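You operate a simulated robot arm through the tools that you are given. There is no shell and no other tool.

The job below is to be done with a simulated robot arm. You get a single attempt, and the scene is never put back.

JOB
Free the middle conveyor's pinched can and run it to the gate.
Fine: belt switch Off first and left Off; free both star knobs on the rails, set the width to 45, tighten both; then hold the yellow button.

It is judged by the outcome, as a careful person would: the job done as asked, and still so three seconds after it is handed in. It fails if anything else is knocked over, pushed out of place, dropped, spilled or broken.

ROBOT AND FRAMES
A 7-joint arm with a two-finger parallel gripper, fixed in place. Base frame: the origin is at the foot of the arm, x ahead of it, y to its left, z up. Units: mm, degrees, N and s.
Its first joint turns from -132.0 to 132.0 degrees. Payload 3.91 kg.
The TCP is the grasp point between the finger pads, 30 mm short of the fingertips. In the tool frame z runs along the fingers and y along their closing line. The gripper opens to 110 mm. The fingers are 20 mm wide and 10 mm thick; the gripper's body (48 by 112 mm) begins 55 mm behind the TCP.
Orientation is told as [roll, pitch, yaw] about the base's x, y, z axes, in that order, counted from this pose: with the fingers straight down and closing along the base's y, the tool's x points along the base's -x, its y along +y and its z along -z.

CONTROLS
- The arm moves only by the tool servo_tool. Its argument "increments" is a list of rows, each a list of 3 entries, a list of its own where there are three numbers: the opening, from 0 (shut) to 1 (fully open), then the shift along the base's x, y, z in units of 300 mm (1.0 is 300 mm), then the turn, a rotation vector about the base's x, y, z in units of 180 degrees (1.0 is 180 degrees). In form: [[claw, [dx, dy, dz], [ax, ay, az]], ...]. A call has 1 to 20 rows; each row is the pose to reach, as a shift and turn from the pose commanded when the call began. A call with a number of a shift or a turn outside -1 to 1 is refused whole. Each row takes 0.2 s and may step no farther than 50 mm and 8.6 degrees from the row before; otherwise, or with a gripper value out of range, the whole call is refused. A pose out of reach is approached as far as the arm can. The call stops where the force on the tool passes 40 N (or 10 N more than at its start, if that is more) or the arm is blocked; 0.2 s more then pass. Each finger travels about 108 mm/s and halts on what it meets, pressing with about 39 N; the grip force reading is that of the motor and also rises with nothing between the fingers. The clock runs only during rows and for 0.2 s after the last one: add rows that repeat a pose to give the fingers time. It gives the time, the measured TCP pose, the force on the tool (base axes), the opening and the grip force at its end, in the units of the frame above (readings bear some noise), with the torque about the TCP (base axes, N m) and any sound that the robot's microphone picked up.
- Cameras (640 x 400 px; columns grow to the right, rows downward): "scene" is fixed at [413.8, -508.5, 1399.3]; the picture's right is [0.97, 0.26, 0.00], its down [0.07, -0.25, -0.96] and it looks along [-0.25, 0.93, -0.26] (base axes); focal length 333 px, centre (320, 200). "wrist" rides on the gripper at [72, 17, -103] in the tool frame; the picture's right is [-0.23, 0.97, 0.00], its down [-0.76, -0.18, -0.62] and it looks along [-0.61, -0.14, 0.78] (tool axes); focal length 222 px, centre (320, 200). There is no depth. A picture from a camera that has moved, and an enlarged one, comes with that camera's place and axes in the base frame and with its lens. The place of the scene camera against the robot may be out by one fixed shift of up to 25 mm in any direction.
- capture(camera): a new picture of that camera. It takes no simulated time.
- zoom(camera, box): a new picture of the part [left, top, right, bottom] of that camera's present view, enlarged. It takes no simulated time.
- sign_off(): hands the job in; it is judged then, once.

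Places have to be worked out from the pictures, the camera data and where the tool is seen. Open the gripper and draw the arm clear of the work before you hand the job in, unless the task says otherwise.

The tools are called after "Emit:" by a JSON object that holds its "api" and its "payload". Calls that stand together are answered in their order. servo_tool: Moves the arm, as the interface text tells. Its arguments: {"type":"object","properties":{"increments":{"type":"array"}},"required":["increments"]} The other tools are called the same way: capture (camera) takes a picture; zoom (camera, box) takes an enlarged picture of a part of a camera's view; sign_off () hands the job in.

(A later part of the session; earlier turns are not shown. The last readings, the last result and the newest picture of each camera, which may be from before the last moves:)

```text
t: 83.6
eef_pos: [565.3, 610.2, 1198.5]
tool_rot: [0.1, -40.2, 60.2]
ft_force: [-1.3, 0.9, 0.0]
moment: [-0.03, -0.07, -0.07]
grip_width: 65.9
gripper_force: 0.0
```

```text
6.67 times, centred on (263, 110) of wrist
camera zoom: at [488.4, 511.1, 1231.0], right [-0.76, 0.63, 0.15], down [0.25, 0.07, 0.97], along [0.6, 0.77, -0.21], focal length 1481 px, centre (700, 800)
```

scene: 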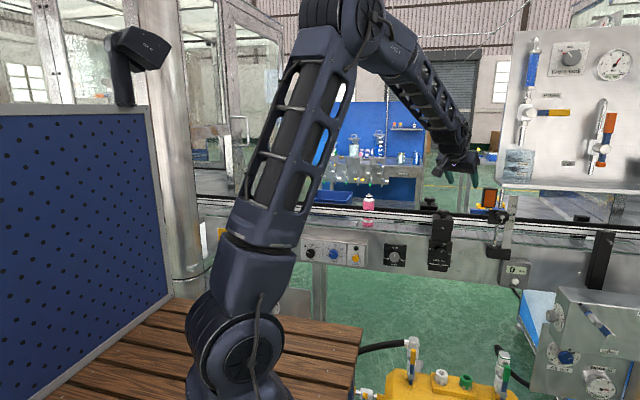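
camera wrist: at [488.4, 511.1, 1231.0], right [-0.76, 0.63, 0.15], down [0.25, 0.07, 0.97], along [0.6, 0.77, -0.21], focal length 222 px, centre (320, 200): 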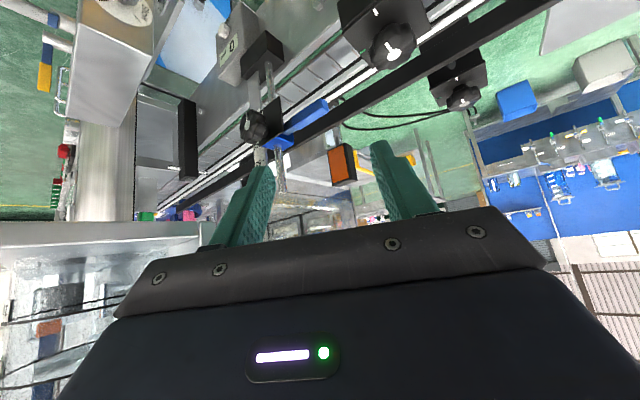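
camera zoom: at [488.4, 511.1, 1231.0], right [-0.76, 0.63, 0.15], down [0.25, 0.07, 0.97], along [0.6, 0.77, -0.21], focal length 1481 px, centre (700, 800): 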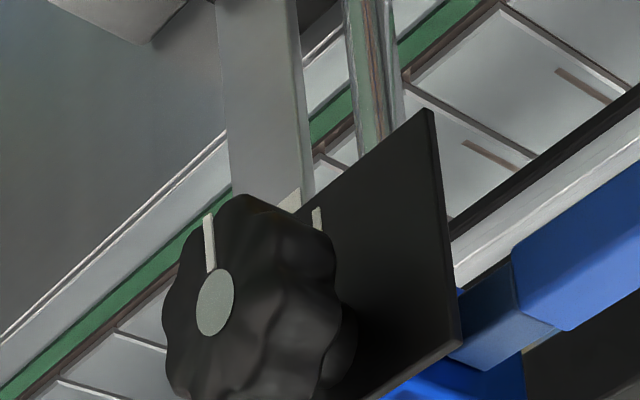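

The sensor post with its reflector and counter is the only gate-like thing on this belt, at x≈725. The Inch button triangulates to (223, front ≈680, 851). I travel there, closing the fingers to press.

Emit:
{"api": "servo_tool", "payload": {"increments": [[0.6, [-0.13, -0.01, -0.01], [0, 0, 0.024]], [0.5, [-0.27, -0.02, -0.03], [0, 0, 0.048]], [0.4, [-0.41, -0.03, -0.06], [0, 0, 0.072]], [0.2, [-0.55, -0.03, -0.09], [0, 0, 0.096]], [0, [-0.69, -0.03, -0.12], [0, 0, 0.12]], [0, [-0.83, -0.03, -0.15], [0, 0, 0.144]], [0, [-0.96, -0.03, -0.18], [0, 0, 0.1667]]]}}

Emit:
{"api": "servo_tool", "payload": {"increments": [[0, [-0.04, 0, -0.12], [0, 0, 0]], [0, [-0.08, 0, -0.25], [0, 0, 0]], [0, [-0.12, 0, -0.38], [0.0278, 0, 0]], [0, [-0.15, 0, -0.51], [0.0556, 0, 0]], [0, [-0.17, 0, -0.64], [0.0833, 0, 0]], [0, [-0.18, 0, -0.76], [0.0833, 0, 0]]]}}

Emit:
{"api": "capture", "payload": {"camera": "wrist"}}

Emit:
{"api": "capture", "payload": {"camera": "scene"}}

```text
t: 85.2
eef_pos: [278.3, 596.9, 1139.6]
tool_rot: [0.0, -39.9, 90.1]
ft_force: [0.6, 0.7, -1.0]
moment: [0.04, 0.0, 0.04]
grip_width: 0.1
gripper_force: 37.9
```

```text
t: 86.6
eef_pos: [219.8, 597.8, 914.6]
tool_rot: [0.0, -55.0, 90.2]
ft_force: [0.1, -0.4, -0.1]
moment: [-0.03, 0.01, -0.02]
grip_width: 0.0
gripper_force: 37.4
```

```text
taken
camera wrist: at [202.7, 469.1, 913.0], right [-0.97, 0.13, 0.19], down [0.18, -0.07, 0.98], along [0.14, 0.99, 0.05], focal length 222 px, centre (320, 200)
```

wrist: 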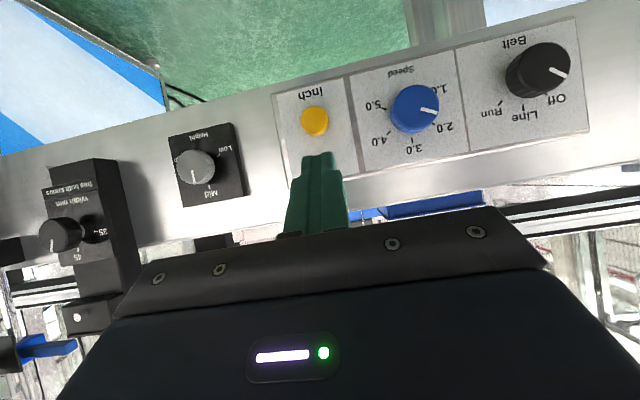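

```text
taken
```

scene: 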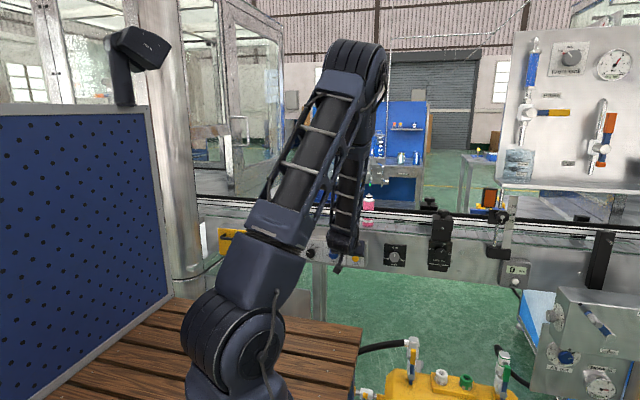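

Great view: belt Off, button at (223, 680, 850). I lower to button height, stopping about 15 mm short of it.

Emit:
{"api": "servo_tool", "payload": {"increments": [[0, [0.004, 0.02, -0.06], [0, 0, 0]], [0, [0.008, 0.04, -0.12], [0, 0, 0]], [0, [0.0113, 0.07, -0.18], [0, 0, 0]], [0, [0.0113, 0.1, -0.18], [0, 0, 0]], [0, [0.0113, 0.133, -0.18], [0, 0, 0]], [0, [0.0113, 0.133, -0.18], [0, 0, 0]]]}}

Emit:
{"api": "capture", "payload": {"camera": "wrist"}}

Emit:
{"api": "zoom", "payload": {"camera": "wrist", "box": [250, 110, 378, 190]}}

Emit:
{"api": "zoom", "payload": {"camera": "scene", "box": [310, 180, 406, 300]}}

```text
t: 88.0
eef_pos: [226.8, 636.7, 861.2]
tool_rot: [0.2, -54.9, 90.0]
ft_force: [0.1, -0.1, -1.2]
moment: [0.0, 0.04, 0.01]
grip_width: 0.0
gripper_force: 37.6
```

```text
taken
camera wrist: at [210.0, 509.2, 861.1], right [-0.97, 0.13, 0.19], down [0.18, -0.07, 0.98], along [0.14, 0.99, 0.05], focal length 222 px, centre (320, 200)
```

wrist: 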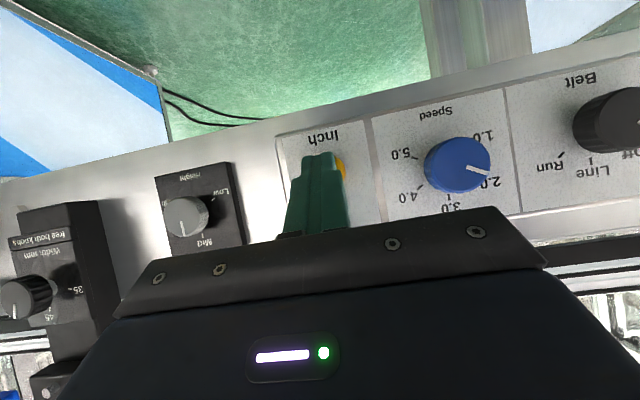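

```text
5.00 times, centred on (314, 150) of wrist
camera zoom: at [210.0, 509.2, 861.1], right [-0.97, 0.13, 0.19], down [0.18, -0.07, 0.98], along [0.14, 0.99, 0.05], focal length 1111 px, centre (350, 450)
```

zoom: 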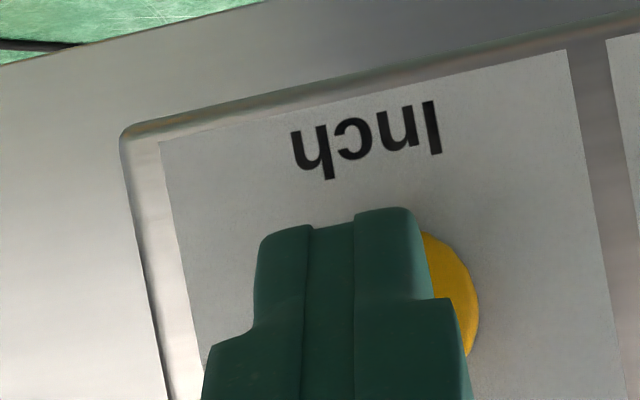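

```text
3.33 times, centred on (358, 240) of scene
camera zoom: at [413.8, -508.5, 1399.3], right [0.97, 0.26, 0.0], down [0.07, -0.25, -0.96], along [-0.25, 0.93, -0.26], focal length 1111 px, centre (193, 67)
```

zoom: 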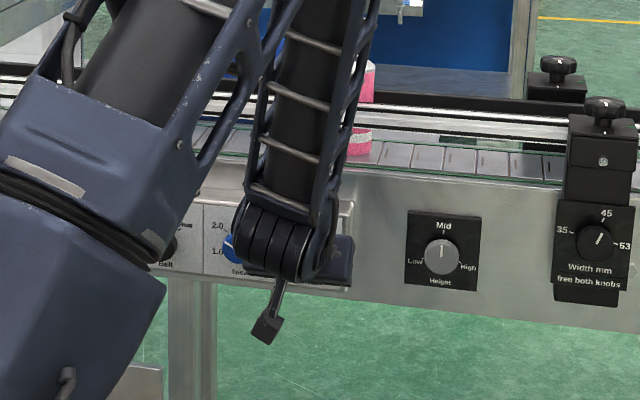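

The fingertips are ~4.5 mm too far right (+x) of the button centre. I shift −4.5 mm in x, −2 mm in z and advance 9 mm, still short of contact.

Emit:
{"api": "servo_tool", "payload": {"increments": [[0, [-0.015, 0, -0.007], [0, 0, 0]], [0, [-0.015, 0.015, -0.007], [0, 0, 0]], [0, [-0.015, 0.03, -0.007], [0, 0, 0]], [0, [-0.015, 0.03, -0.007], [0, 0, 0]]]}}

Emit:
{"api": "zoom", "payload": {"camera": "wrist", "box": [250, 110, 378, 190]}}

```text
t: 89.0
eef_pos: [223.2, 646.0, 859.2]
tool_rot: [0.0, -55.0, 90.1]
ft_force: [0.5, 0.2, -0.6]
moment: [0.02, 0.01, 0.01]
grip_width: 0.1
gripper_force: 37.5
```

```text
5.00 times, centred on (314, 150) of wrist
camera zoom: at [206.0, 517.8, 859.6], right [-0.97, 0.13, 0.19], down [0.18, -0.07, 0.98], along [0.14, 0.99, 0.05], focal length 1111 px, centre (350, 450)
```

zoom: 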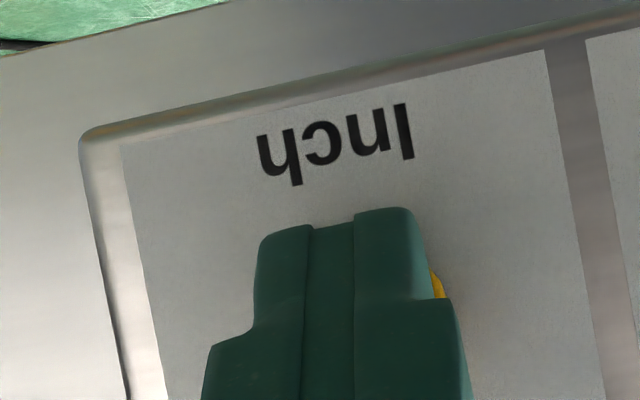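

Button is now behind the fingertips. I creep forward in 1.5–2 mm steps until contact/press is felt.

Emit:
{"api": "servo_tool", "payload": {"increments": [[0, [0, 0.007, 0], [0, 0, 0]], [0, [0, 0.013, 0], [0, 0, 0]], [0, [0, 0.018, 0], [0, 0, 0]], [0, [0, 0.023, 0], [0, 0, 0]], [0, [0, 0.028, 0], [0, 0, 0]]]}}

Emit:
{"api": "capture", "payload": {"camera": "scene"}}

Emit:
{"api": "zoom", "payload": {"camera": "wrist", "box": [230, 90, 390, 190]}}

```text
t: 90.4
eef_pos: [223.0, 651.8, 858.1]
tool_rot: [0.0, -54.8, 90.2]
ft_force: [-0.3, -17.5, 6.5]
moment: [0.02, -0.1, 0.0]
grip_width: 0.2
gripper_force: 38.0
heard: click
stopped in row 5: the force on the tool passed its limit at 41 N (the readings are from after the stop); the commanded pose is now the measured one
```

```text
taken
```

scene: 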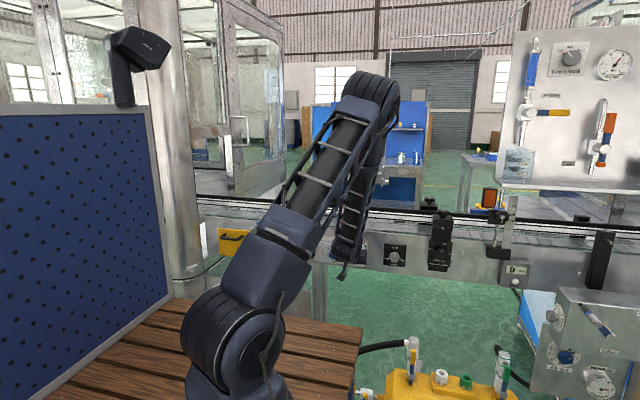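

```text
4.00 times, centred on (310, 140) of wrist
camera zoom: at [205.8, 524.0, 859.0], right [-0.97, 0.13, 0.19], down [0.18, -0.07, 0.98], along [0.14, 0.99, 0.05], focal length 888 px, centre (360, 440)
```

zoom: 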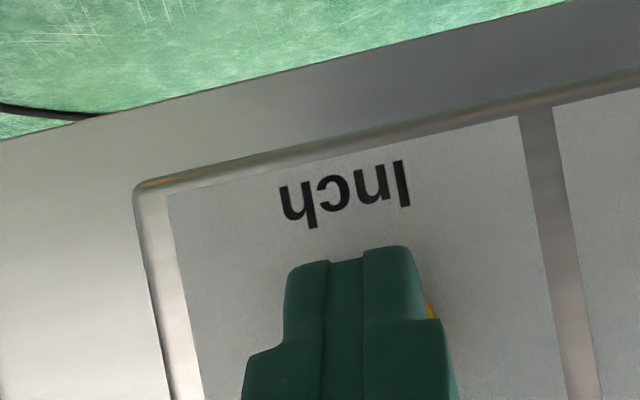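

A click: the button is pressed (≈18 N holding). I hold it for 1 s and look for belt/can motion.

Emit:
{"api": "servo_tool", "payload": {"increments": [[0, [0, 0, 0], [0, 0, 0]], [0, [0, 0, 0], [0, 0, 0]], [0, [0, 0, 0], [0, 0, 0]], [0, [0, 0, 0], [0, 0, 0]], [0, [0, 0, 0], [0, 0, 0]]]}}

Emit:
{"api": "zoom", "payload": {"camera": "scene", "box": [330, 170, 490, 270]}}

Emit:
{"api": "capture", "payload": {"camera": "wrist"}}

```text
t: 91.6
eef_pos: [222.6, 652.3, 858.7]
tool_rot: [0.0, -54.8, 90.0]
ft_force: [1.0, -27.2, 2.4]
moment: [-0.14, -0.03, -0.03]
grip_width: 0.0
gripper_force: 37.6
```

```text
4.00 times, centred on (410, 220) of scene
camera zoom: at [413.8, -508.5, 1399.3], right [0.97, 0.26, 0.0], down [0.07, -0.25, -0.96], along [-0.25, 0.93, -0.26], focal length 1333 px, centre (-40, 120)
```

zoom: 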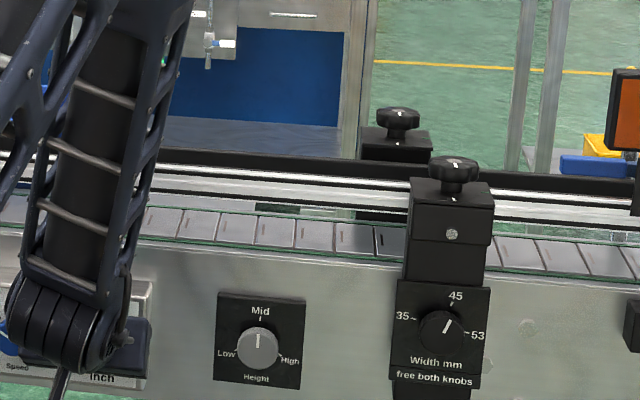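

```text
taken
camera wrist: at [205.8, 524.2, 859.0], right [-0.97, 0.13, 0.19], down [0.18, -0.07, 0.98], along [0.14, 0.99, 0.05], focal length 222 px, centre (320, 200)
```

wrist: 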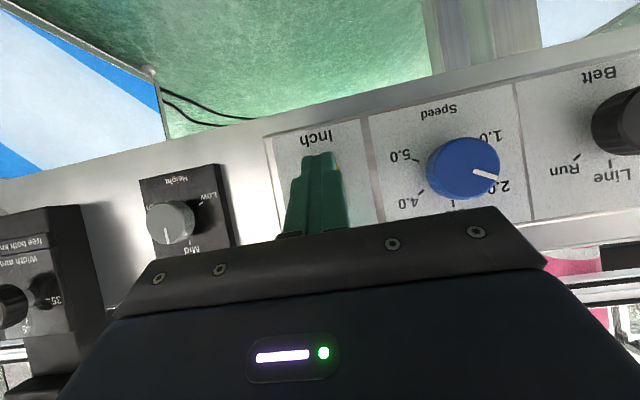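

I see pink at the right of the wrist view; I need to know where the can is, so I zoom both views.

Emit:
{"api": "zoom", "payload": {"camera": "wrist", "box": [480, 210, 640, 310]}}

Emit:
{"api": "zoom", "payload": {"camera": "scene", "box": [190, 160, 350, 260]}}

Emit:
{"api": "zoom", "payload": {"camera": "scene", "box": [310, 170, 438, 250]}}

```text
4.00 times, centred on (560, 260) of wrist
camera zoom: at [205.8, 524.2, 859.0], right [-0.97, 0.13, 0.19], down [0.18, -0.07, 0.98], along [0.14, 0.99, 0.05], focal length 888 px, centre (-640, -40)
```

zoom: 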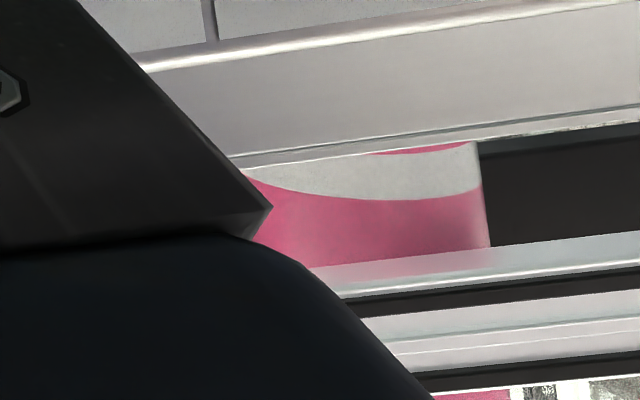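

```text
4.00 times, centred on (270, 210) of scene
camera zoom: at [413.8, -508.5, 1399.3], right [0.97, 0.26, 0.0], down [0.07, -0.25, -0.96], along [-0.25, 0.93, -0.26], focal length 1333 px, centre (520, 160)
```

zoom: 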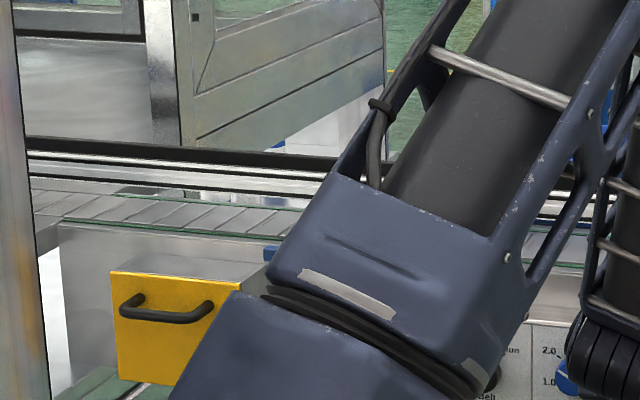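

```text
5.00 times, centred on (374, 210) of scene
camera zoom: at [413.8, -508.5, 1399.3], right [0.97, 0.26, 0.0], down [0.07, -0.25, -0.96], along [-0.25, 0.93, -0.26], focal length 1666 px, centre (50, 150)
```

zoom: 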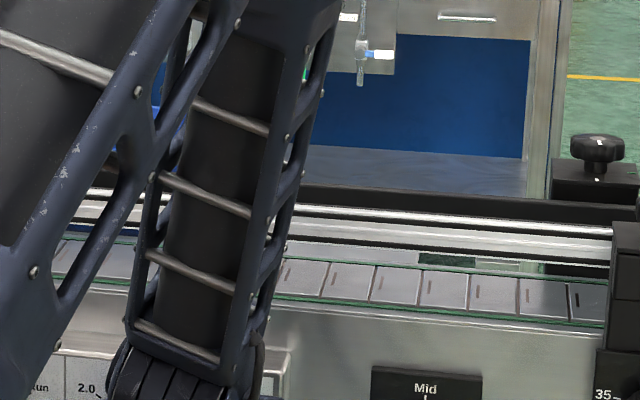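

The can has vanished from its old spot and shows at x≈−15 in the wrist view: the belt runs toward −x, so the gate is the blue-handled white block at x≈−130…−157. I release the button quickly and back off so I can look before finishing.

Emit:
{"api": "servo_tool", "payload": {"increments": [[0, [0, -0.15, 0], [0, 0, 0]], [0, [0, -0.15, 0.01], [0, 0, 0]]]}}

Emit:
{"api": "capture", "payload": {"camera": "wrist"}}

Emit:
{"api": "capture", "payload": {"camera": "scene"}}

Emit:
{"api": "zoom", "payload": {"camera": "wrist", "box": [480, 150, 640, 250]}}

```text
t: 92.2
eef_pos: [223.9, 606.9, 860.3]
tool_rot: [-0.1, -55.0, 90.0]
ft_force: [0.3, 0.3, 0.4]
moment: [-0.01, -0.04, -0.02]
grip_width: 0.0
gripper_force: 37.8
```

```text
taken
camera wrist: at [206.7, 479.5, 861.6], right [-0.97, 0.13, 0.19], down [0.18, -0.07, 0.98], along [0.14, 0.99, 0.05], focal length 222 px, centre (320, 200)
```

wrist: 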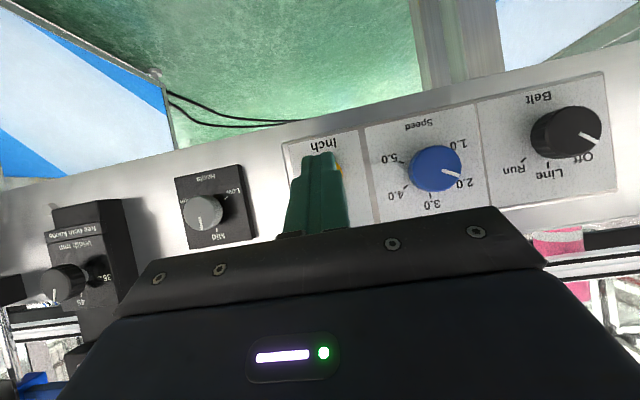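

```text
taken
```

scene: 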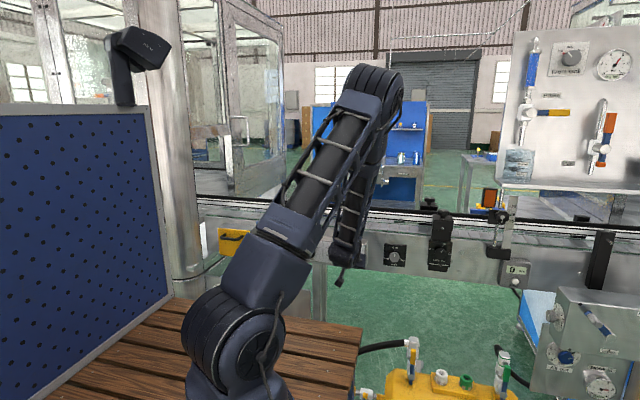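

```text
4.00 times, centred on (560, 200) of wrist
camera zoom: at [206.7, 479.5, 861.6], right [-0.97, 0.13, 0.19], down [0.18, -0.07, 0.98], along [0.14, 0.99, 0.05], focal length 888 px, centre (-640, 200)
```

zoom: 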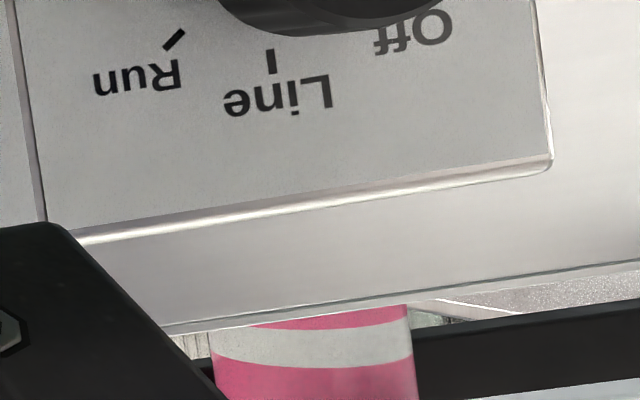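

Button released; the can now stands at about x≈−35, y≈800. I rise and move left to inspect the gate.

Emit:
{"api": "servo_tool", "payload": {"increments": [[0, [0, -0.01, 0.12], [0, 0, 0]], [0, [0, -0.01, 0.26], [0, 0, 0]], [0, [-0.05, -0.01, 0.4], [-0.0278, 0, 0]], [0, [-0.12, -0.01, 0.52], [-0.0556, 0, 0]], [0, [-0.2, -0.01, 0.63], [-0.0833, 0, 0]], [0, [-0.28, -0.01, 0.73], [-0.0833, 0, 0]], [0, [-0.36, -0.01, 0.83], [-0.0833, 0, 0]]]}}

Emit:
{"api": "capture", "payload": {"camera": "wrist"}}

Emit:
{"api": "capture", "payload": {"camera": "scene"}}

```text
t: 93.8
eef_pos: [115.7, 604.1, 1113.0]
tool_rot: [0.1, -40.0, 90.0]
ft_force: [1.3, 0.7, 0.1]
moment: [0.02, 0.13, 0.05]
grip_width: 0.0
gripper_force: 37.3
```

```text
taken
camera wrist: at [98.2, 480.7, 1145.8], right [-0.97, 0.17, 0.15], down [0.18, 0.19, 0.97], along [0.14, 0.97, -0.21], focal length 222 px, centre (320, 200)
```

wrist: 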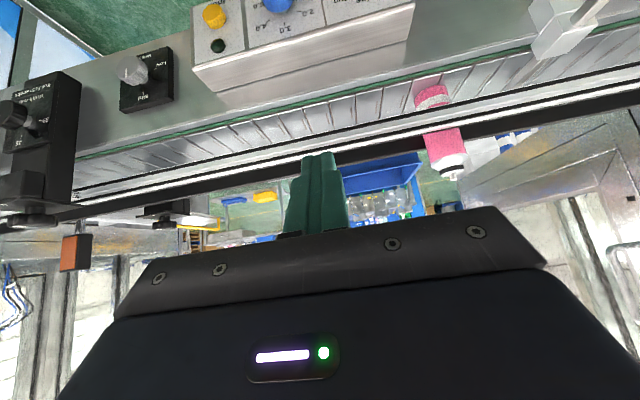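

```text
taken
```

scene: 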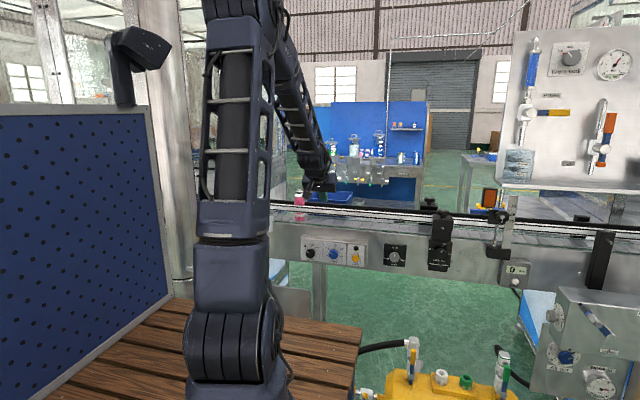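

The can has moved left (scene column 300) and is upright. I zoom on the gate block and the can.

Emit:
{"api": "zoom", "payload": {"camera": "wrist", "box": [400, 0, 640, 150]}}

Emit:
{"api": "zoom", "payload": {"camera": "wrist", "box": [400, 70, 528, 190]}}

Emit:
{"api": "zoom", "payload": {"camera": "scene", "box": [190, 170, 350, 270]}}

```text
2.67 times, centred on (520, 75) of wrist
camera zoom: at [98.2, 480.7, 1145.8], right [-0.97, 0.17, 0.15], down [0.18, 0.19, 0.97], along [0.14, 0.97, -0.21], focal length 592 px, centre (-213, 533)
```

zoom: 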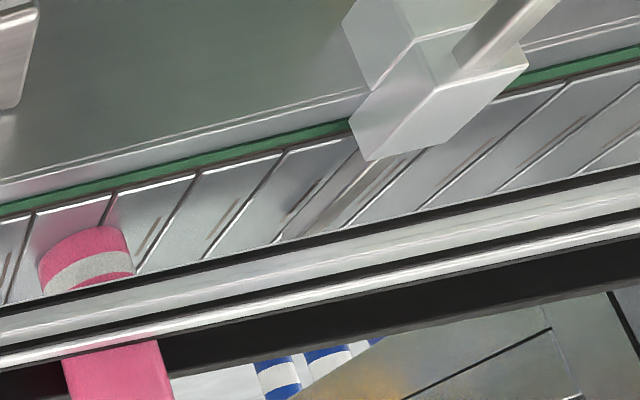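

```text
3.33 times, centred on (464, 130) of wrist
camera zoom: at [98.2, 480.7, 1145.8], right [-0.97, 0.17, 0.15], down [0.18, 0.19, 0.97], along [0.14, 0.97, -0.21], focal length 740 px, centre (-160, 433)
```

zoom: 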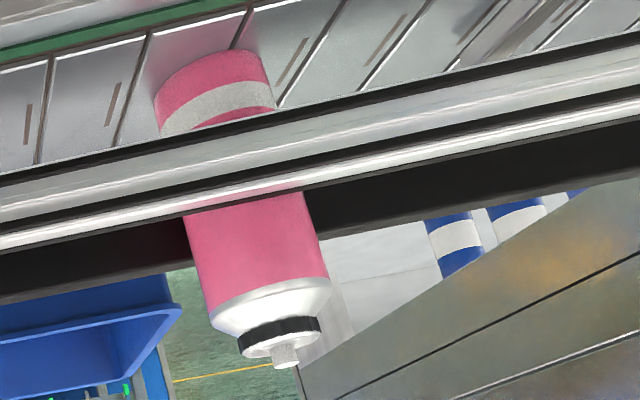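

```text
4.00 times, centred on (270, 220) of scene
camera zoom: at [413.8, -508.5, 1399.3], right [0.97, 0.26, 0.0], down [0.07, -0.25, -0.96], along [-0.25, 0.93, -0.26], focal length 1333 px, centre (520, 120)
```

zoom: 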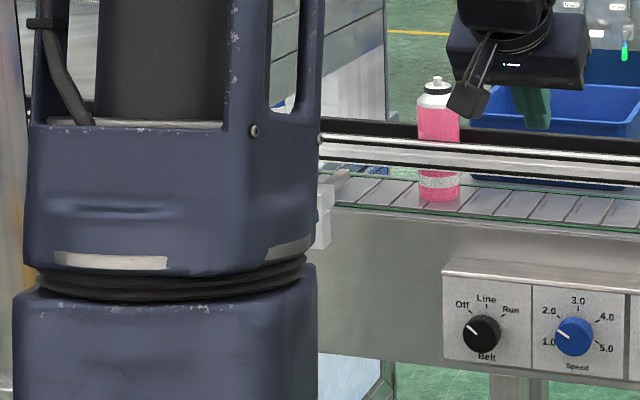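

The gate bar crosses the lane at x≈−125…−150; the can is at x≈−42 and needs ~65–80 mm more, i.e. roughly 0.4 s of belt. I go back to the pre-press pose in front of the button.

Emit:
{"api": "servo_tool", "payload": {"increments": [[0, [0.08, 0, -0.1], [0, 0, 0]], [0, [0.16, 0, -0.2], [0, 0, 0]], [0, [0.24, 0, -0.31], [0.0278, 0, 0]], [0, [0.31, 0, -0.43], [0.0556, 0, 0]], [0, [0.357, 0, -0.57], [0.0833, 0, 0]], [0, [0.357, 0, -0.71], [0.0833, 0, 0]], [0, [0.357, 0.02, -0.8], [0.0833, 0, 0]], [0, [0.357, 0.06, -0.845], [0.0833, 0, 0]], [0, [0.357, 0.12, -0.845], [0.0833, 0, 0]], [0, [0.357, 0.12, -0.845], [0.0833, 0, 0]]]}}

Emit:
{"api": "zoom", "payload": {"camera": "wrist", "box": [250, 110, 378, 190]}}

Emit:
{"api": "capture", "payload": {"camera": "wrist"}}

```text
t: 96.0
eef_pos: [223.2, 643.0, 857.4]
tool_rot: [0.1, -54.8, 90.1]
ft_force: [-0.2, 0.4, -0.2]
moment: [0.02, -0.01, 0.02]
grip_width: 0.0
gripper_force: 37.8
```

```text
5.00 times, centred on (314, 150) of wrist
camera zoom: at [205.7, 514.7, 857.8], right [-0.97, 0.13, 0.19], down [0.18, -0.07, 0.98], along [0.14, 0.99, 0.05], focal length 1111 px, centre (350, 450)
```

zoom: 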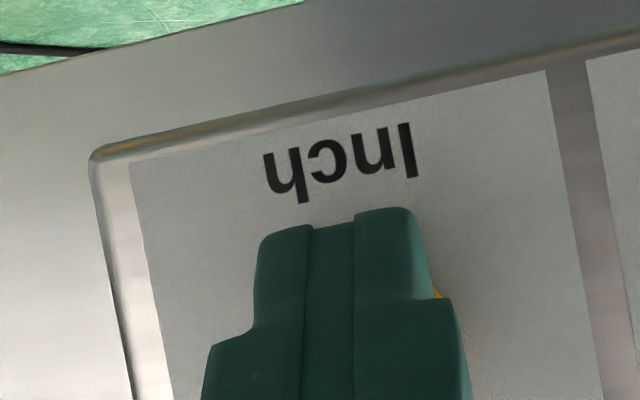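

```text
taken
camera wrist: at [205.7, 514.7, 857.8], right [-0.97, 0.13, 0.19], down [0.18, -0.07, 0.98], along [0.14, 0.99, 0.05], focal length 222 px, centre (320, 200)
```

wrist: 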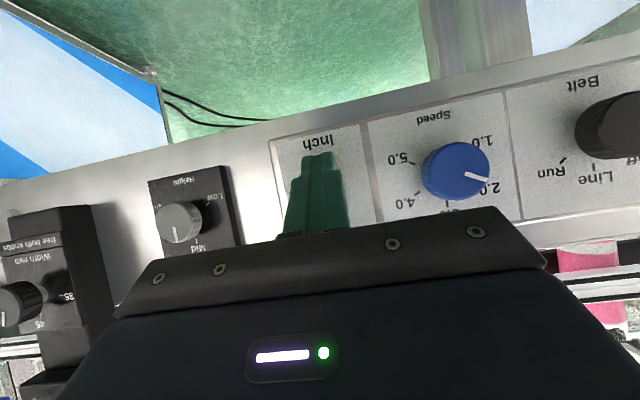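

Aligned again 9.4 mm short of the pressed position, with the can visible at right. I give a short press (≈0.35 s) and withdraw, then check.

Emit:
{"api": "servo_tool", "payload": {"increments": [[0, [0, 0.02, 0.003], [0, 0, 0]], [0, [0, 0.0313, 0.003], [0, 0, 0]], [0, [0, 0.0313, 0.003], [0, 0, 0]], [0, [0, -0.08, 0.003], [0, 0, 0]], [0, [0, -0.08, 0.003], [0, 0, 0]]]}}

Emit:
{"api": "capture", "payload": {"camera": "wrist"}}

Emit:
{"api": "capture", "payload": {"camera": "scene"}}

```text
t: 97.2
eef_pos: [224.4, 617.8, 858.6]
tool_rot: [0.0, -54.9, 90.1]
ft_force: [-1.2, 0.2, 0.2]
moment: [-0.01, 0.03, 0.01]
grip_width: 0.0
gripper_force: 37.5
heard: click
```

```text
taken
camera wrist: at [207.0, 490.0, 859.1], right [-0.97, 0.13, 0.19], down [0.18, -0.07, 0.98], along [0.14, 0.99, 0.05], focal length 222 px, centre (320, 200)
```

wrist: 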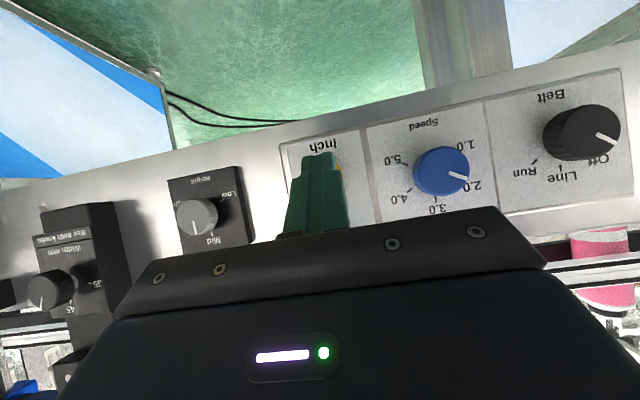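

```text
taken
```

scene: 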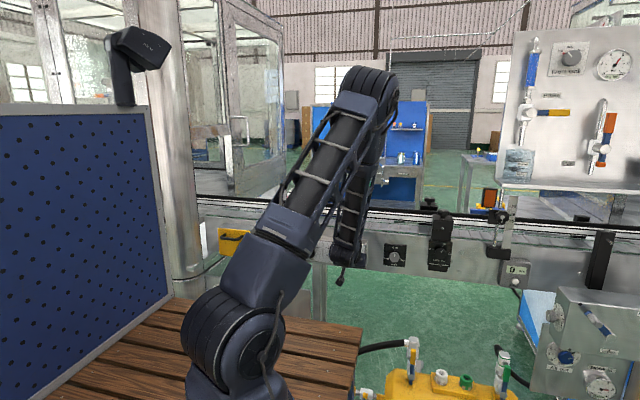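

The can advanced ~33 mm to x≈−75. One more press of the same kind, then I'll inspect from above.

Emit:
{"api": "servo_tool", "payload": {"increments": [[0, [0, 0.04, 0], [0, 0, 0]], [0, [0, 0.098, 0], [0, 0, 0]], [0, [0, 0.1113, 0], [0, 0, 0]], [0, [0, 0.1113, 0], [0, 0, 0]], [0, [0, 0, 0], [0, 0, 0]], [0, [0, 0, 0], [0, 0, 0]]]}}

Emit:
{"api": "capture", "payload": {"camera": "wrist"}}

Emit:
{"api": "zoom", "payload": {"camera": "wrist", "box": [480, 190, 640, 290]}}

```text
t: 98.6
eef_pos: [224.0, 618.5, 858.6]
tool_rot: [0.0, -54.9, 90.0]
ft_force: [0.4, 0.5, 0.1]
moment: [0.02, 0.01, 0.0]
grip_width: 0.1
gripper_force: 38.1
heard: click
```

```text
taken
camera wrist: at [205.8, 490.5, 859.3], right [-0.97, 0.13, 0.19], down [0.18, -0.07, 0.98], along [0.14, 0.99, 0.05], focal length 222 px, centre (320, 200)
```

wrist: 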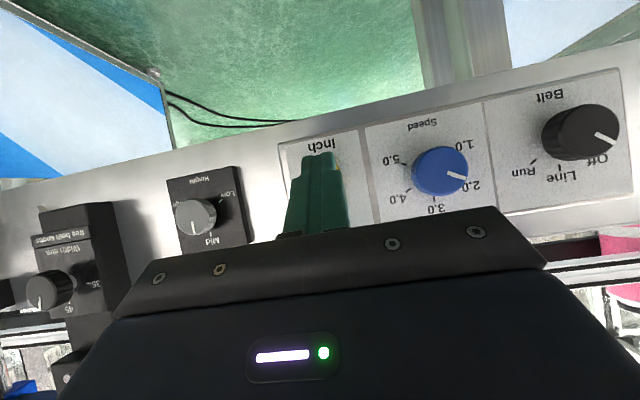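

```text
4.00 times, centred on (560, 240) of wrist
camera zoom: at [205.8, 490.5, 859.3], right [-0.97, 0.13, 0.19], down [0.18, -0.07, 0.98], along [0.14, 0.99, 0.05], focal length 888 px, centre (-640, 40)
```

zoom: 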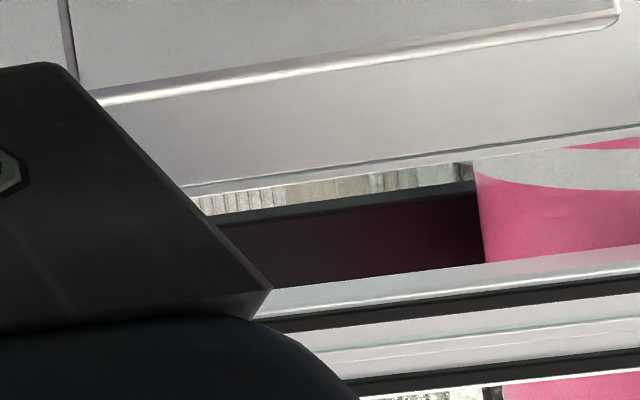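

The can advanced again, to about x≈−105. I rise and move left to inspect can versus gate.

Emit:
{"api": "servo_tool", "payload": {"increments": [[0, [0, -0.03, 0.12], [0, 0, 0]], [0, [0, -0.04, 0.26], [0, 0, 0]], [0, [-0.05, -0.04, 0.4], [-0.0278, 0, 0]], [0, [-0.12, -0.04, 0.52], [-0.0556, 0, 0]], [0, [-0.22, -0.04, 0.62], [-0.0833, 0, 0]], [0, [-0.33, -0.03, 0.72], [-0.0833, 0, 0]], [0, [-0.44, -0.02, 0.82], [-0.0833, 0, 0]], [0, [-0.55, 0, 0.88], [-0.0833, 0, 0]]]}}

Emit:
{"api": "capture", "payload": {"camera": "wrist"}}

Emit:
{"api": "zoom", "payload": {"camera": "wrist", "box": [400, 0, 640, 150]}}

Emit:
{"api": "capture", "payload": {"camera": "scene"}}

```text
t: 100.4
eef_pos: [56.7, 618.3, 1125.2]
tool_rot: [0.0, -39.9, 90.1]
ft_force: [-2.0, -0.3, 0.0]
moment: [0.05, -0.12, -0.07]
grip_width: 0.0
gripper_force: 37.3
```

```text
taken
camera wrist: at [39.4, 493.8, 1158.3], right [-0.97, 0.17, 0.15], down [0.18, 0.18, 0.97], along [0.14, 0.97, -0.21], focal length 222 px, centre (320, 200)
```

wrist: 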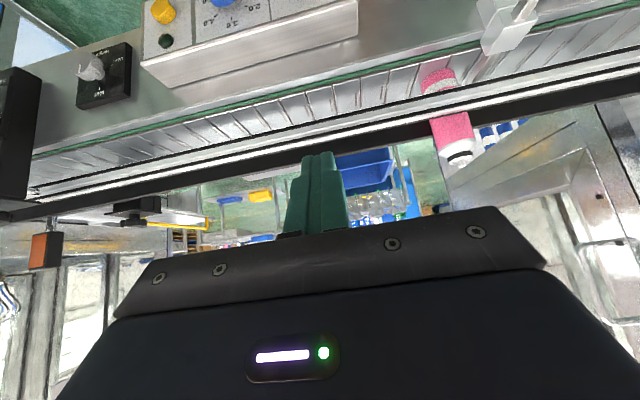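

```text
2.67 times, centred on (520, 75) of wrist
camera zoom: at [39.4, 493.8, 1158.3], right [-0.97, 0.17, 0.15], down [0.18, 0.18, 0.97], along [0.14, 0.97, -0.21], focal length 592 px, centre (-213, 533)
```

zoom: 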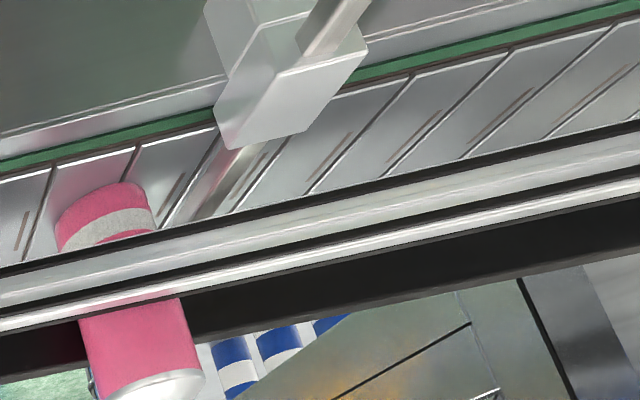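

```text
taken
```

scene: 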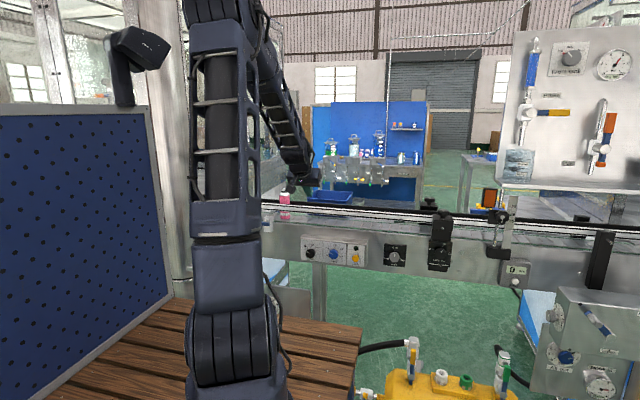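

The can looks very close to the gate bar (bar edge ≈ x −126, can face ≈ −123). I straighten the tool and look from more directly above to judge the gap.

Emit:
{"api": "servo_tool", "payload": {"increments": [[0, [-0.06, 0.01, 0.06], [-0.0444, 0, 0]], [0, [-0.13, 0.02, 0.12], [-0.0889, 0, 0]], [0, [-0.2, 0.04, 0.17], [-0.1333, 0, 0]], [0, [-0.28, 0.06, 0.21], [-0.1778, 0, 0]], [0, [-0.36, 0.08, 0.25], [-0.2222, 0, 0]], [0, [-0.4, 0.1, 0.25], [-0.2222, 0, 0]]]}}

Emit:
{"api": "capture", "payload": {"camera": "wrist"}}

Emit:
{"api": "zoom", "payload": {"camera": "wrist", "box": [260, 60, 452, 180]}}

```text
t: 101.8
eef_pos: [-64.3, 645.8, 1196.1]
tool_rot: [0.0, 0.2, 90.0]
ft_force: [-0.1, 0.2, 0.7]
moment: [-0.01, -0.02, 0.04]
grip_width: 0.1
gripper_force: 37.6
```

```text
taken
camera wrist: at [-81.5, 571.5, 1300.2], right [-0.97, 0.23, 0.0], down [0.18, 0.76, 0.62], along [0.14, 0.6, -0.78], focal length 222 px, centre (320, 200)
```

wrist: 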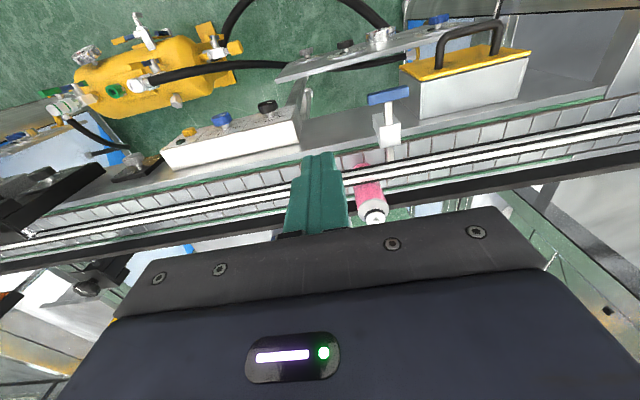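

```text
3.33 times, centred on (356, 120) of wrist
camera zoom: at [-81.5, 571.5, 1300.2], right [-0.97, 0.23, 0.0], down [0.18, 0.76, 0.62], along [0.14, 0.6, -0.78], focal length 740 px, centre (200, 467)
```

zoom: 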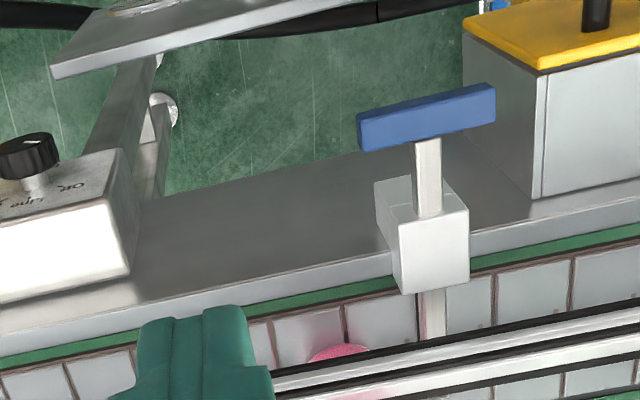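

The gate is a push-bar with blue T-handle through the white block. I zoom on the can next to the bar.

Emit:
{"api": "zoom", "payload": {"camera": "wrist", "box": [335, 130, 431, 190]}}

Emit:
{"api": "zoom", "payload": {"camera": "wrist", "box": [335, 150, 431, 230]}}

Emit:
{"api": "zoom", "payload": {"camera": "scene", "box": [230, 170, 326, 230]}}

```text
6.67 times, centred on (383, 160) of wrist
camera zoom: at [-81.5, 571.5, 1300.2], right [-0.97, 0.23, 0.0], down [0.18, 0.76, 0.62], along [0.14, 0.6, -0.78], focal length 1481 px, centre (-100, 467)
```

zoom: 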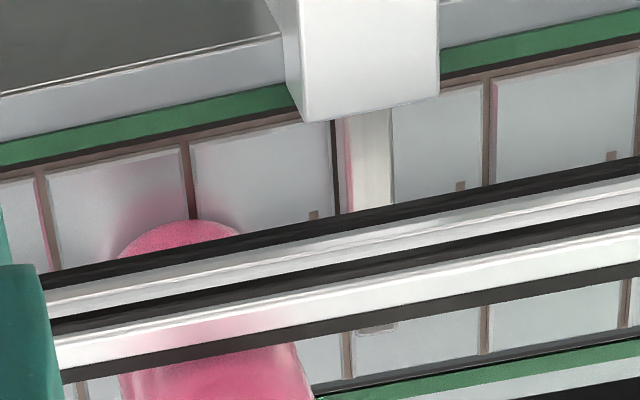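

```text
5.00 times, centred on (383, 190) of wrist
camera zoom: at [-81.5, 571.5, 1300.2], right [-0.97, 0.23, 0.0], down [0.18, 0.76, 0.62], along [0.14, 0.6, -0.78], focal length 1111 px, centre (5, 250)
```

zoom: 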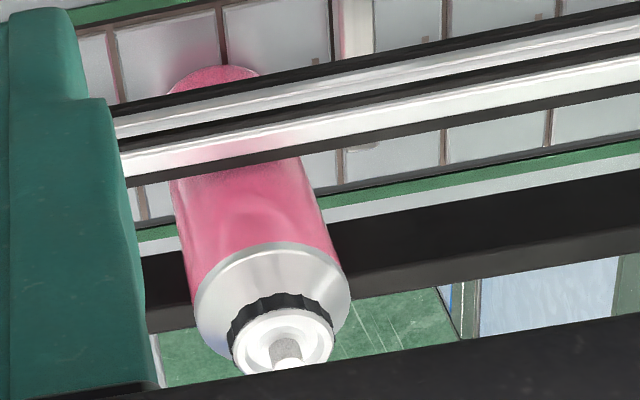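

```text
6.67 times, centred on (278, 200) of scene
camera zoom: at [413.8, -508.5, 1399.3], right [0.97, 0.26, 0.0], down [0.07, -0.25, -0.96], along [-0.25, 0.93, -0.26], focal length 2222 px, centre (600, 200)
```

zoom: 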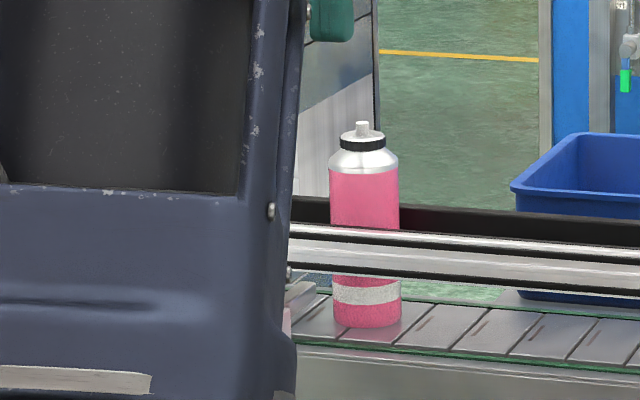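

From above: can centre x≈−109, its face ≈ −131, bar edge ≈ −150, so ~19 mm remain. I return to the button for one more short press.

Emit:
{"api": "servo_tool", "payload": {"increments": [[0, [0.1, -0.02, 0], [0, 0, 0]], [0, [0.22, -0.04, -0.01], [0.0444, 0, 0]], [0, [0.35, -0.06, -0.03], [0.0889, 0, 0]], [0, [0.48, -0.08, -0.06], [0.1333, 0, 0]], [0, [0.61, -0.1, -0.1], [0.1778, 0, 0]], [0, [0.74, -0.1, -0.14], [0.2222, 0, 0]], [0, [0.86, -0.1, -0.18], [0.2222, 0, 0]], [0, [0.96, -0.1, -0.2], [0.2222, 0, 0]]]}}

Emit:
{"api": "servo_tool", "payload": {"increments": [[0, [0, 0, -0.13], [0, 0, 0]], [0, [0, 0, -0.27], [0.0278, 0, 0]], [0, [0, 0, -0.41], [0.0556, 0, 0]], [0, [0, 0, -0.55], [0.0833, 0, 0]], [0, [0, 0, -0.69], [0.0833, 0, 0]], [0, [0, 0, -0.82], [0.0833, 0, 0]], [0, [0, 0, -0.92], [0.0833, 0, 0]], [0, [0, 0, -0.92], [0.0833, 0, 0]]]}}

Emit:
{"api": "zoom", "payload": {"camera": "wrist", "box": [250, 110, 378, 190]}}

```text
t: 103.6
eef_pos: [225.0, 619.2, 1135.9]
tool_rot: [0.0, -40.0, 90.0]
ft_force: [-0.4, 0.3, 0.5]
moment: [0.01, -0.04, -0.02]
grip_width: 0.0
gripper_force: 37.8
```

```text
t: 105.4
eef_pos: [224.7, 616.8, 860.8]
tool_rot: [0.1, -55.0, 90.0]
ft_force: [0.5, 0.4, 0.4]
moment: [0.02, -0.01, 0.03]
grip_width: 0.0
gripper_force: 37.6
```

```text
5.00 times, centred on (314, 150) of wrist
camera zoom: at [207.5, 489.0, 860.5], right [-0.97, 0.13, 0.19], down [0.18, -0.07, 0.98], along [0.14, 0.99, 0.05], focal length 1111 px, centre (350, 450)
```

zoom: 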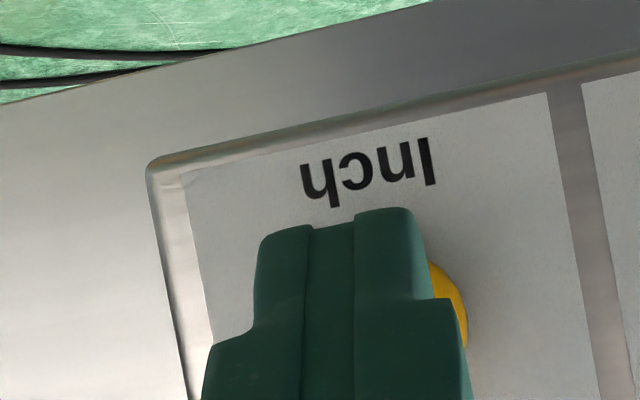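

Pose is good; I press once more with the same short hold (can needs ~19 mm, expected ~30 mm of belt travel) and withdraw.

Emit:
{"api": "servo_tool", "payload": {"increments": [[0, [-0.0057, 0.045, -0.005], [0, 0, 0]], [0, [-0.0057, 0.103, -0.005], [0, 0, 0]], [0, [-0.0057, 0.1163, -0.005], [0, 0, 0]], [0, [-0.0057, 0.1163, -0.005], [0, 0, 0]], [0, [-0.0057, 0, -0.005], [0, 0, 0]], [0, [-0.0057, 0, -0.005], [0, 0, 0]]]}}

Emit:
{"api": "servo_tool", "payload": {"increments": [[0, [0, -0.03, 0.12], [0, 0, 0]], [0, [0, -0.04, 0.26], [0, 0, 0]], [0, [-0.05, -0.04, 0.4], [-0.0278, 0, 0]], [0, [-0.12, -0.04, 0.52], [-0.0556, 0, 0]], [0, [-0.22, -0.04, 0.62], [-0.0833, 0, 0]], [0, [-0.33, -0.03, 0.72], [-0.0833, 0, 0]], [0, [-0.44, -0.02, 0.82], [-0.0833, 0, 0]], [0, [-0.55, 0, 0.88], [-0.0833, 0, 0]]]}}

Emit:
{"api": "servo_tool", "payload": {"increments": [[0, [-0.06, 0.01, 0.06], [-0.0444, 0, 0]], [0, [-0.13, 0.02, 0.12], [-0.0889, 0, 0]], [0, [-0.2, 0.04, 0.17], [-0.1333, 0, 0]], [0, [-0.28, 0.06, 0.21], [-0.1778, 0, 0]], [0, [-0.36, 0.08, 0.25], [-0.2222, 0, 0]], [0, [-0.4, 0.1, 0.25], [-0.2222, 0, 0]]]}}

Emit:
{"api": "capture", "payload": {"camera": "wrist"}}

Emit:
{"api": "zoom", "payload": {"camera": "wrist", "box": [335, 130, 463, 230]}}

```text
t: 106.8
eef_pos: [225.3, 617.3, 858.3]
tool_rot: [0.0, -54.9, 90.0]
ft_force: [-0.5, -0.1, 0.1]
moment: [0.02, 0.0, -0.01]
grip_width: 0.0
gripper_force: 37.6
heard: click
```

```text
t: 108.6
eef_pos: [58.5, 616.5, 1121.9]
tool_rot: [0.0, -39.9, 90.0]
ft_force: [-0.5, -0.2, -0.5]
moment: [0.0, -0.01, 0.02]
grip_width: 0.0
gripper_force: 37.7
```

```text
t: 110.0
eef_pos: [-60.9, 646.6, 1199.5]
tool_rot: [0.0, 0.2, 90.0]
ft_force: [-0.3, 0.9, 0.7]
moment: [0.01, 0.01, -0.01]
grip_width: 0.0
gripper_force: 38.0
```

```text
taken
camera wrist: at [-77.9, 572.3, 1302.5], right [-0.97, 0.23, 0.0], down [0.18, 0.76, 0.62], along [0.14, 0.6, -0.78], focal length 222 px, centre (320, 200)
```

wrist: 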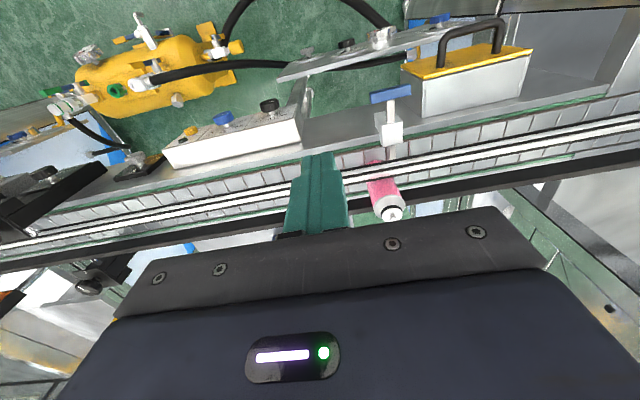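

```text
4.00 times, centred on (399, 180) of wrist
camera zoom: at [-77.9, 572.3, 1302.5], right [-0.97, 0.23, 0.0], down [0.18, 0.76, 0.62], along [0.14, 0.6, -0.78], focal length 888 px, centre (4, 280)
```

zoom: 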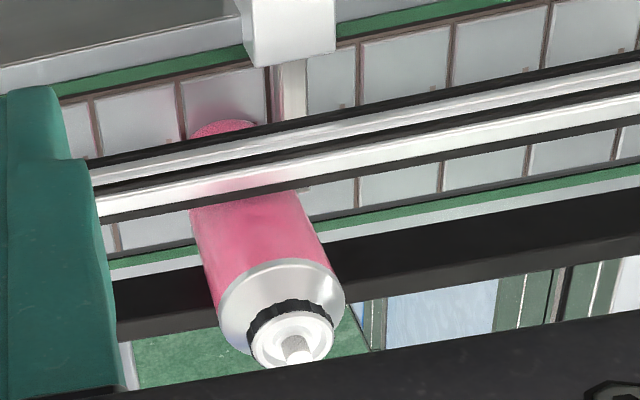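

Can centre is now x≈−129, its face at ≈ −151, right at the bar edge (≈ −150). I zoom finely to confirm contact and that it's upright.

Emit:
{"api": "zoom", "payload": {"camera": "wrist", "box": [350, 140, 430, 190]}}

Emit:
{"api": "zoom", "payload": {"camera": "scene", "box": [230, 170, 326, 230]}}

Emit:
{"api": "capture", "payload": {"camera": "scene"}}

```text
8.00 times, centred on (390, 165) of wrist
camera zoom: at [-77.9, 572.3, 1302.5], right [-0.97, 0.23, 0.0], down [0.18, 0.76, 0.62], along [0.14, 0.6, -0.78], focal length 1777 px, centre (-240, 480)
```

zoom: 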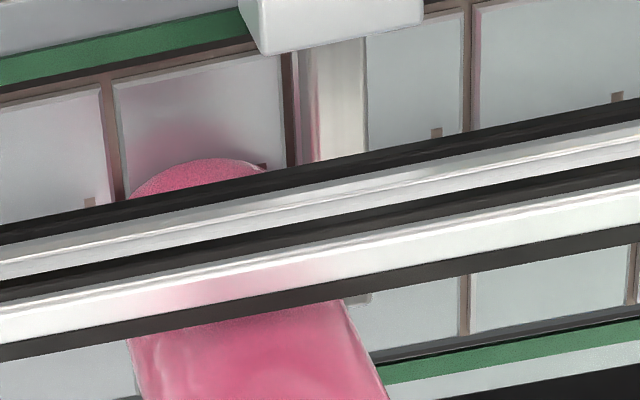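

```text
6.67 times, centred on (278, 200) of scene
camera zoom: at [413.8, -508.5, 1399.3], right [0.97, 0.26, 0.0], down [0.07, -0.25, -0.96], along [-0.25, 0.93, -0.26], focal length 2222 px, centre (600, 200)
```

zoom: 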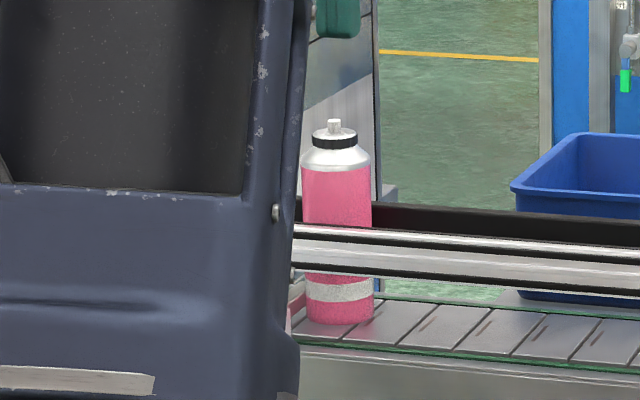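

```text
taken
```

scene: 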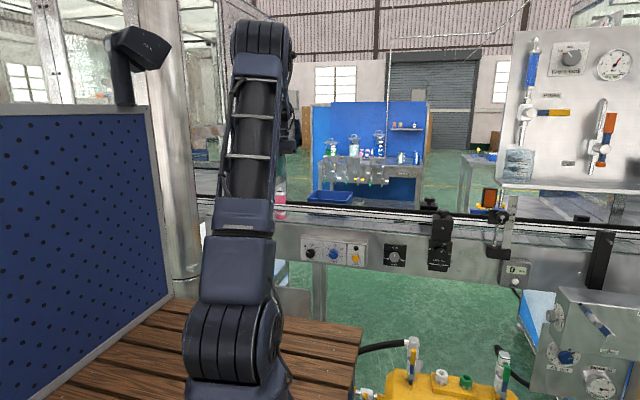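

The can stands upright against the gate bar (it advanced only ~20 mm of the ~30 mm belt travel, so it is stopped by the bar). I open the gripper and draw the arm up and away.

Emit:
{"api": "servo_tool", "payload": {"increments": [[0.3, [0, -0.04, 0.12], [0, 0, 0]], [0.6, [0.05, -0.09, 0.24], [0, 0, 0]], [1, [0.14, -0.14, 0.34], [0, 0, 0]], [1, [0.26, -0.2, 0.42], [0, 0, 0]], [1, [0.4, -0.26, 0.45], [0, 0, 0]], [1, [0.55, -0.32, 0.45], [0, 0, 0]], [1, [0.7, -0.38, 0.45], [0, 0, 0]], [1, [0.85, -0.44, 0.45], [0, 0, 0]], [1, [1.0, -0.48, 0.45], [0, 0, 0]]]}}

Emit:
{"api": "capture", "payload": {"camera": "wrist"}}

Emit:
{"api": "capture", "payload": {"camera": "scene"}}

```text
t: 112.0
eef_pos: [239.2, 509.3, 1333.4]
tool_rot: [0.2, 0.1, 90.0]
ft_force: [-0.7, 0.8, 0.0]
moment: [-0.03, -0.09, -0.03]
grip_width: 110.0
gripper_force: 0.0
```

```text
taken
camera wrist: at [221.4, 435.2, 1437.1], right [-0.97, 0.23, 0.0], down [0.18, 0.76, 0.62], along [0.14, 0.61, -0.78], focal length 222 px, centre (320, 200)
```

wrist: 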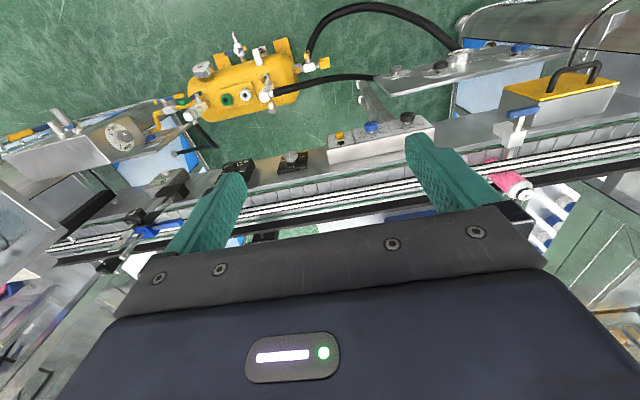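

```text
taken
```

scene: 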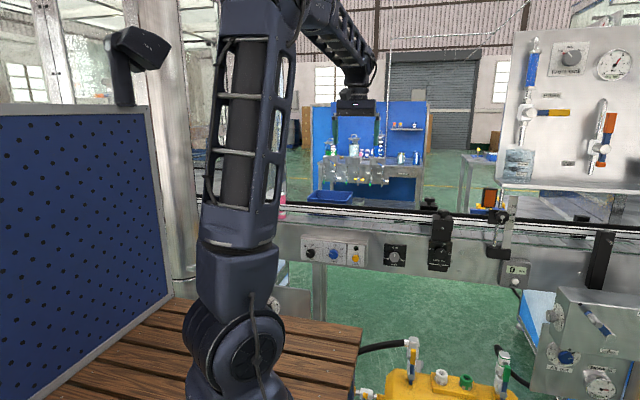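

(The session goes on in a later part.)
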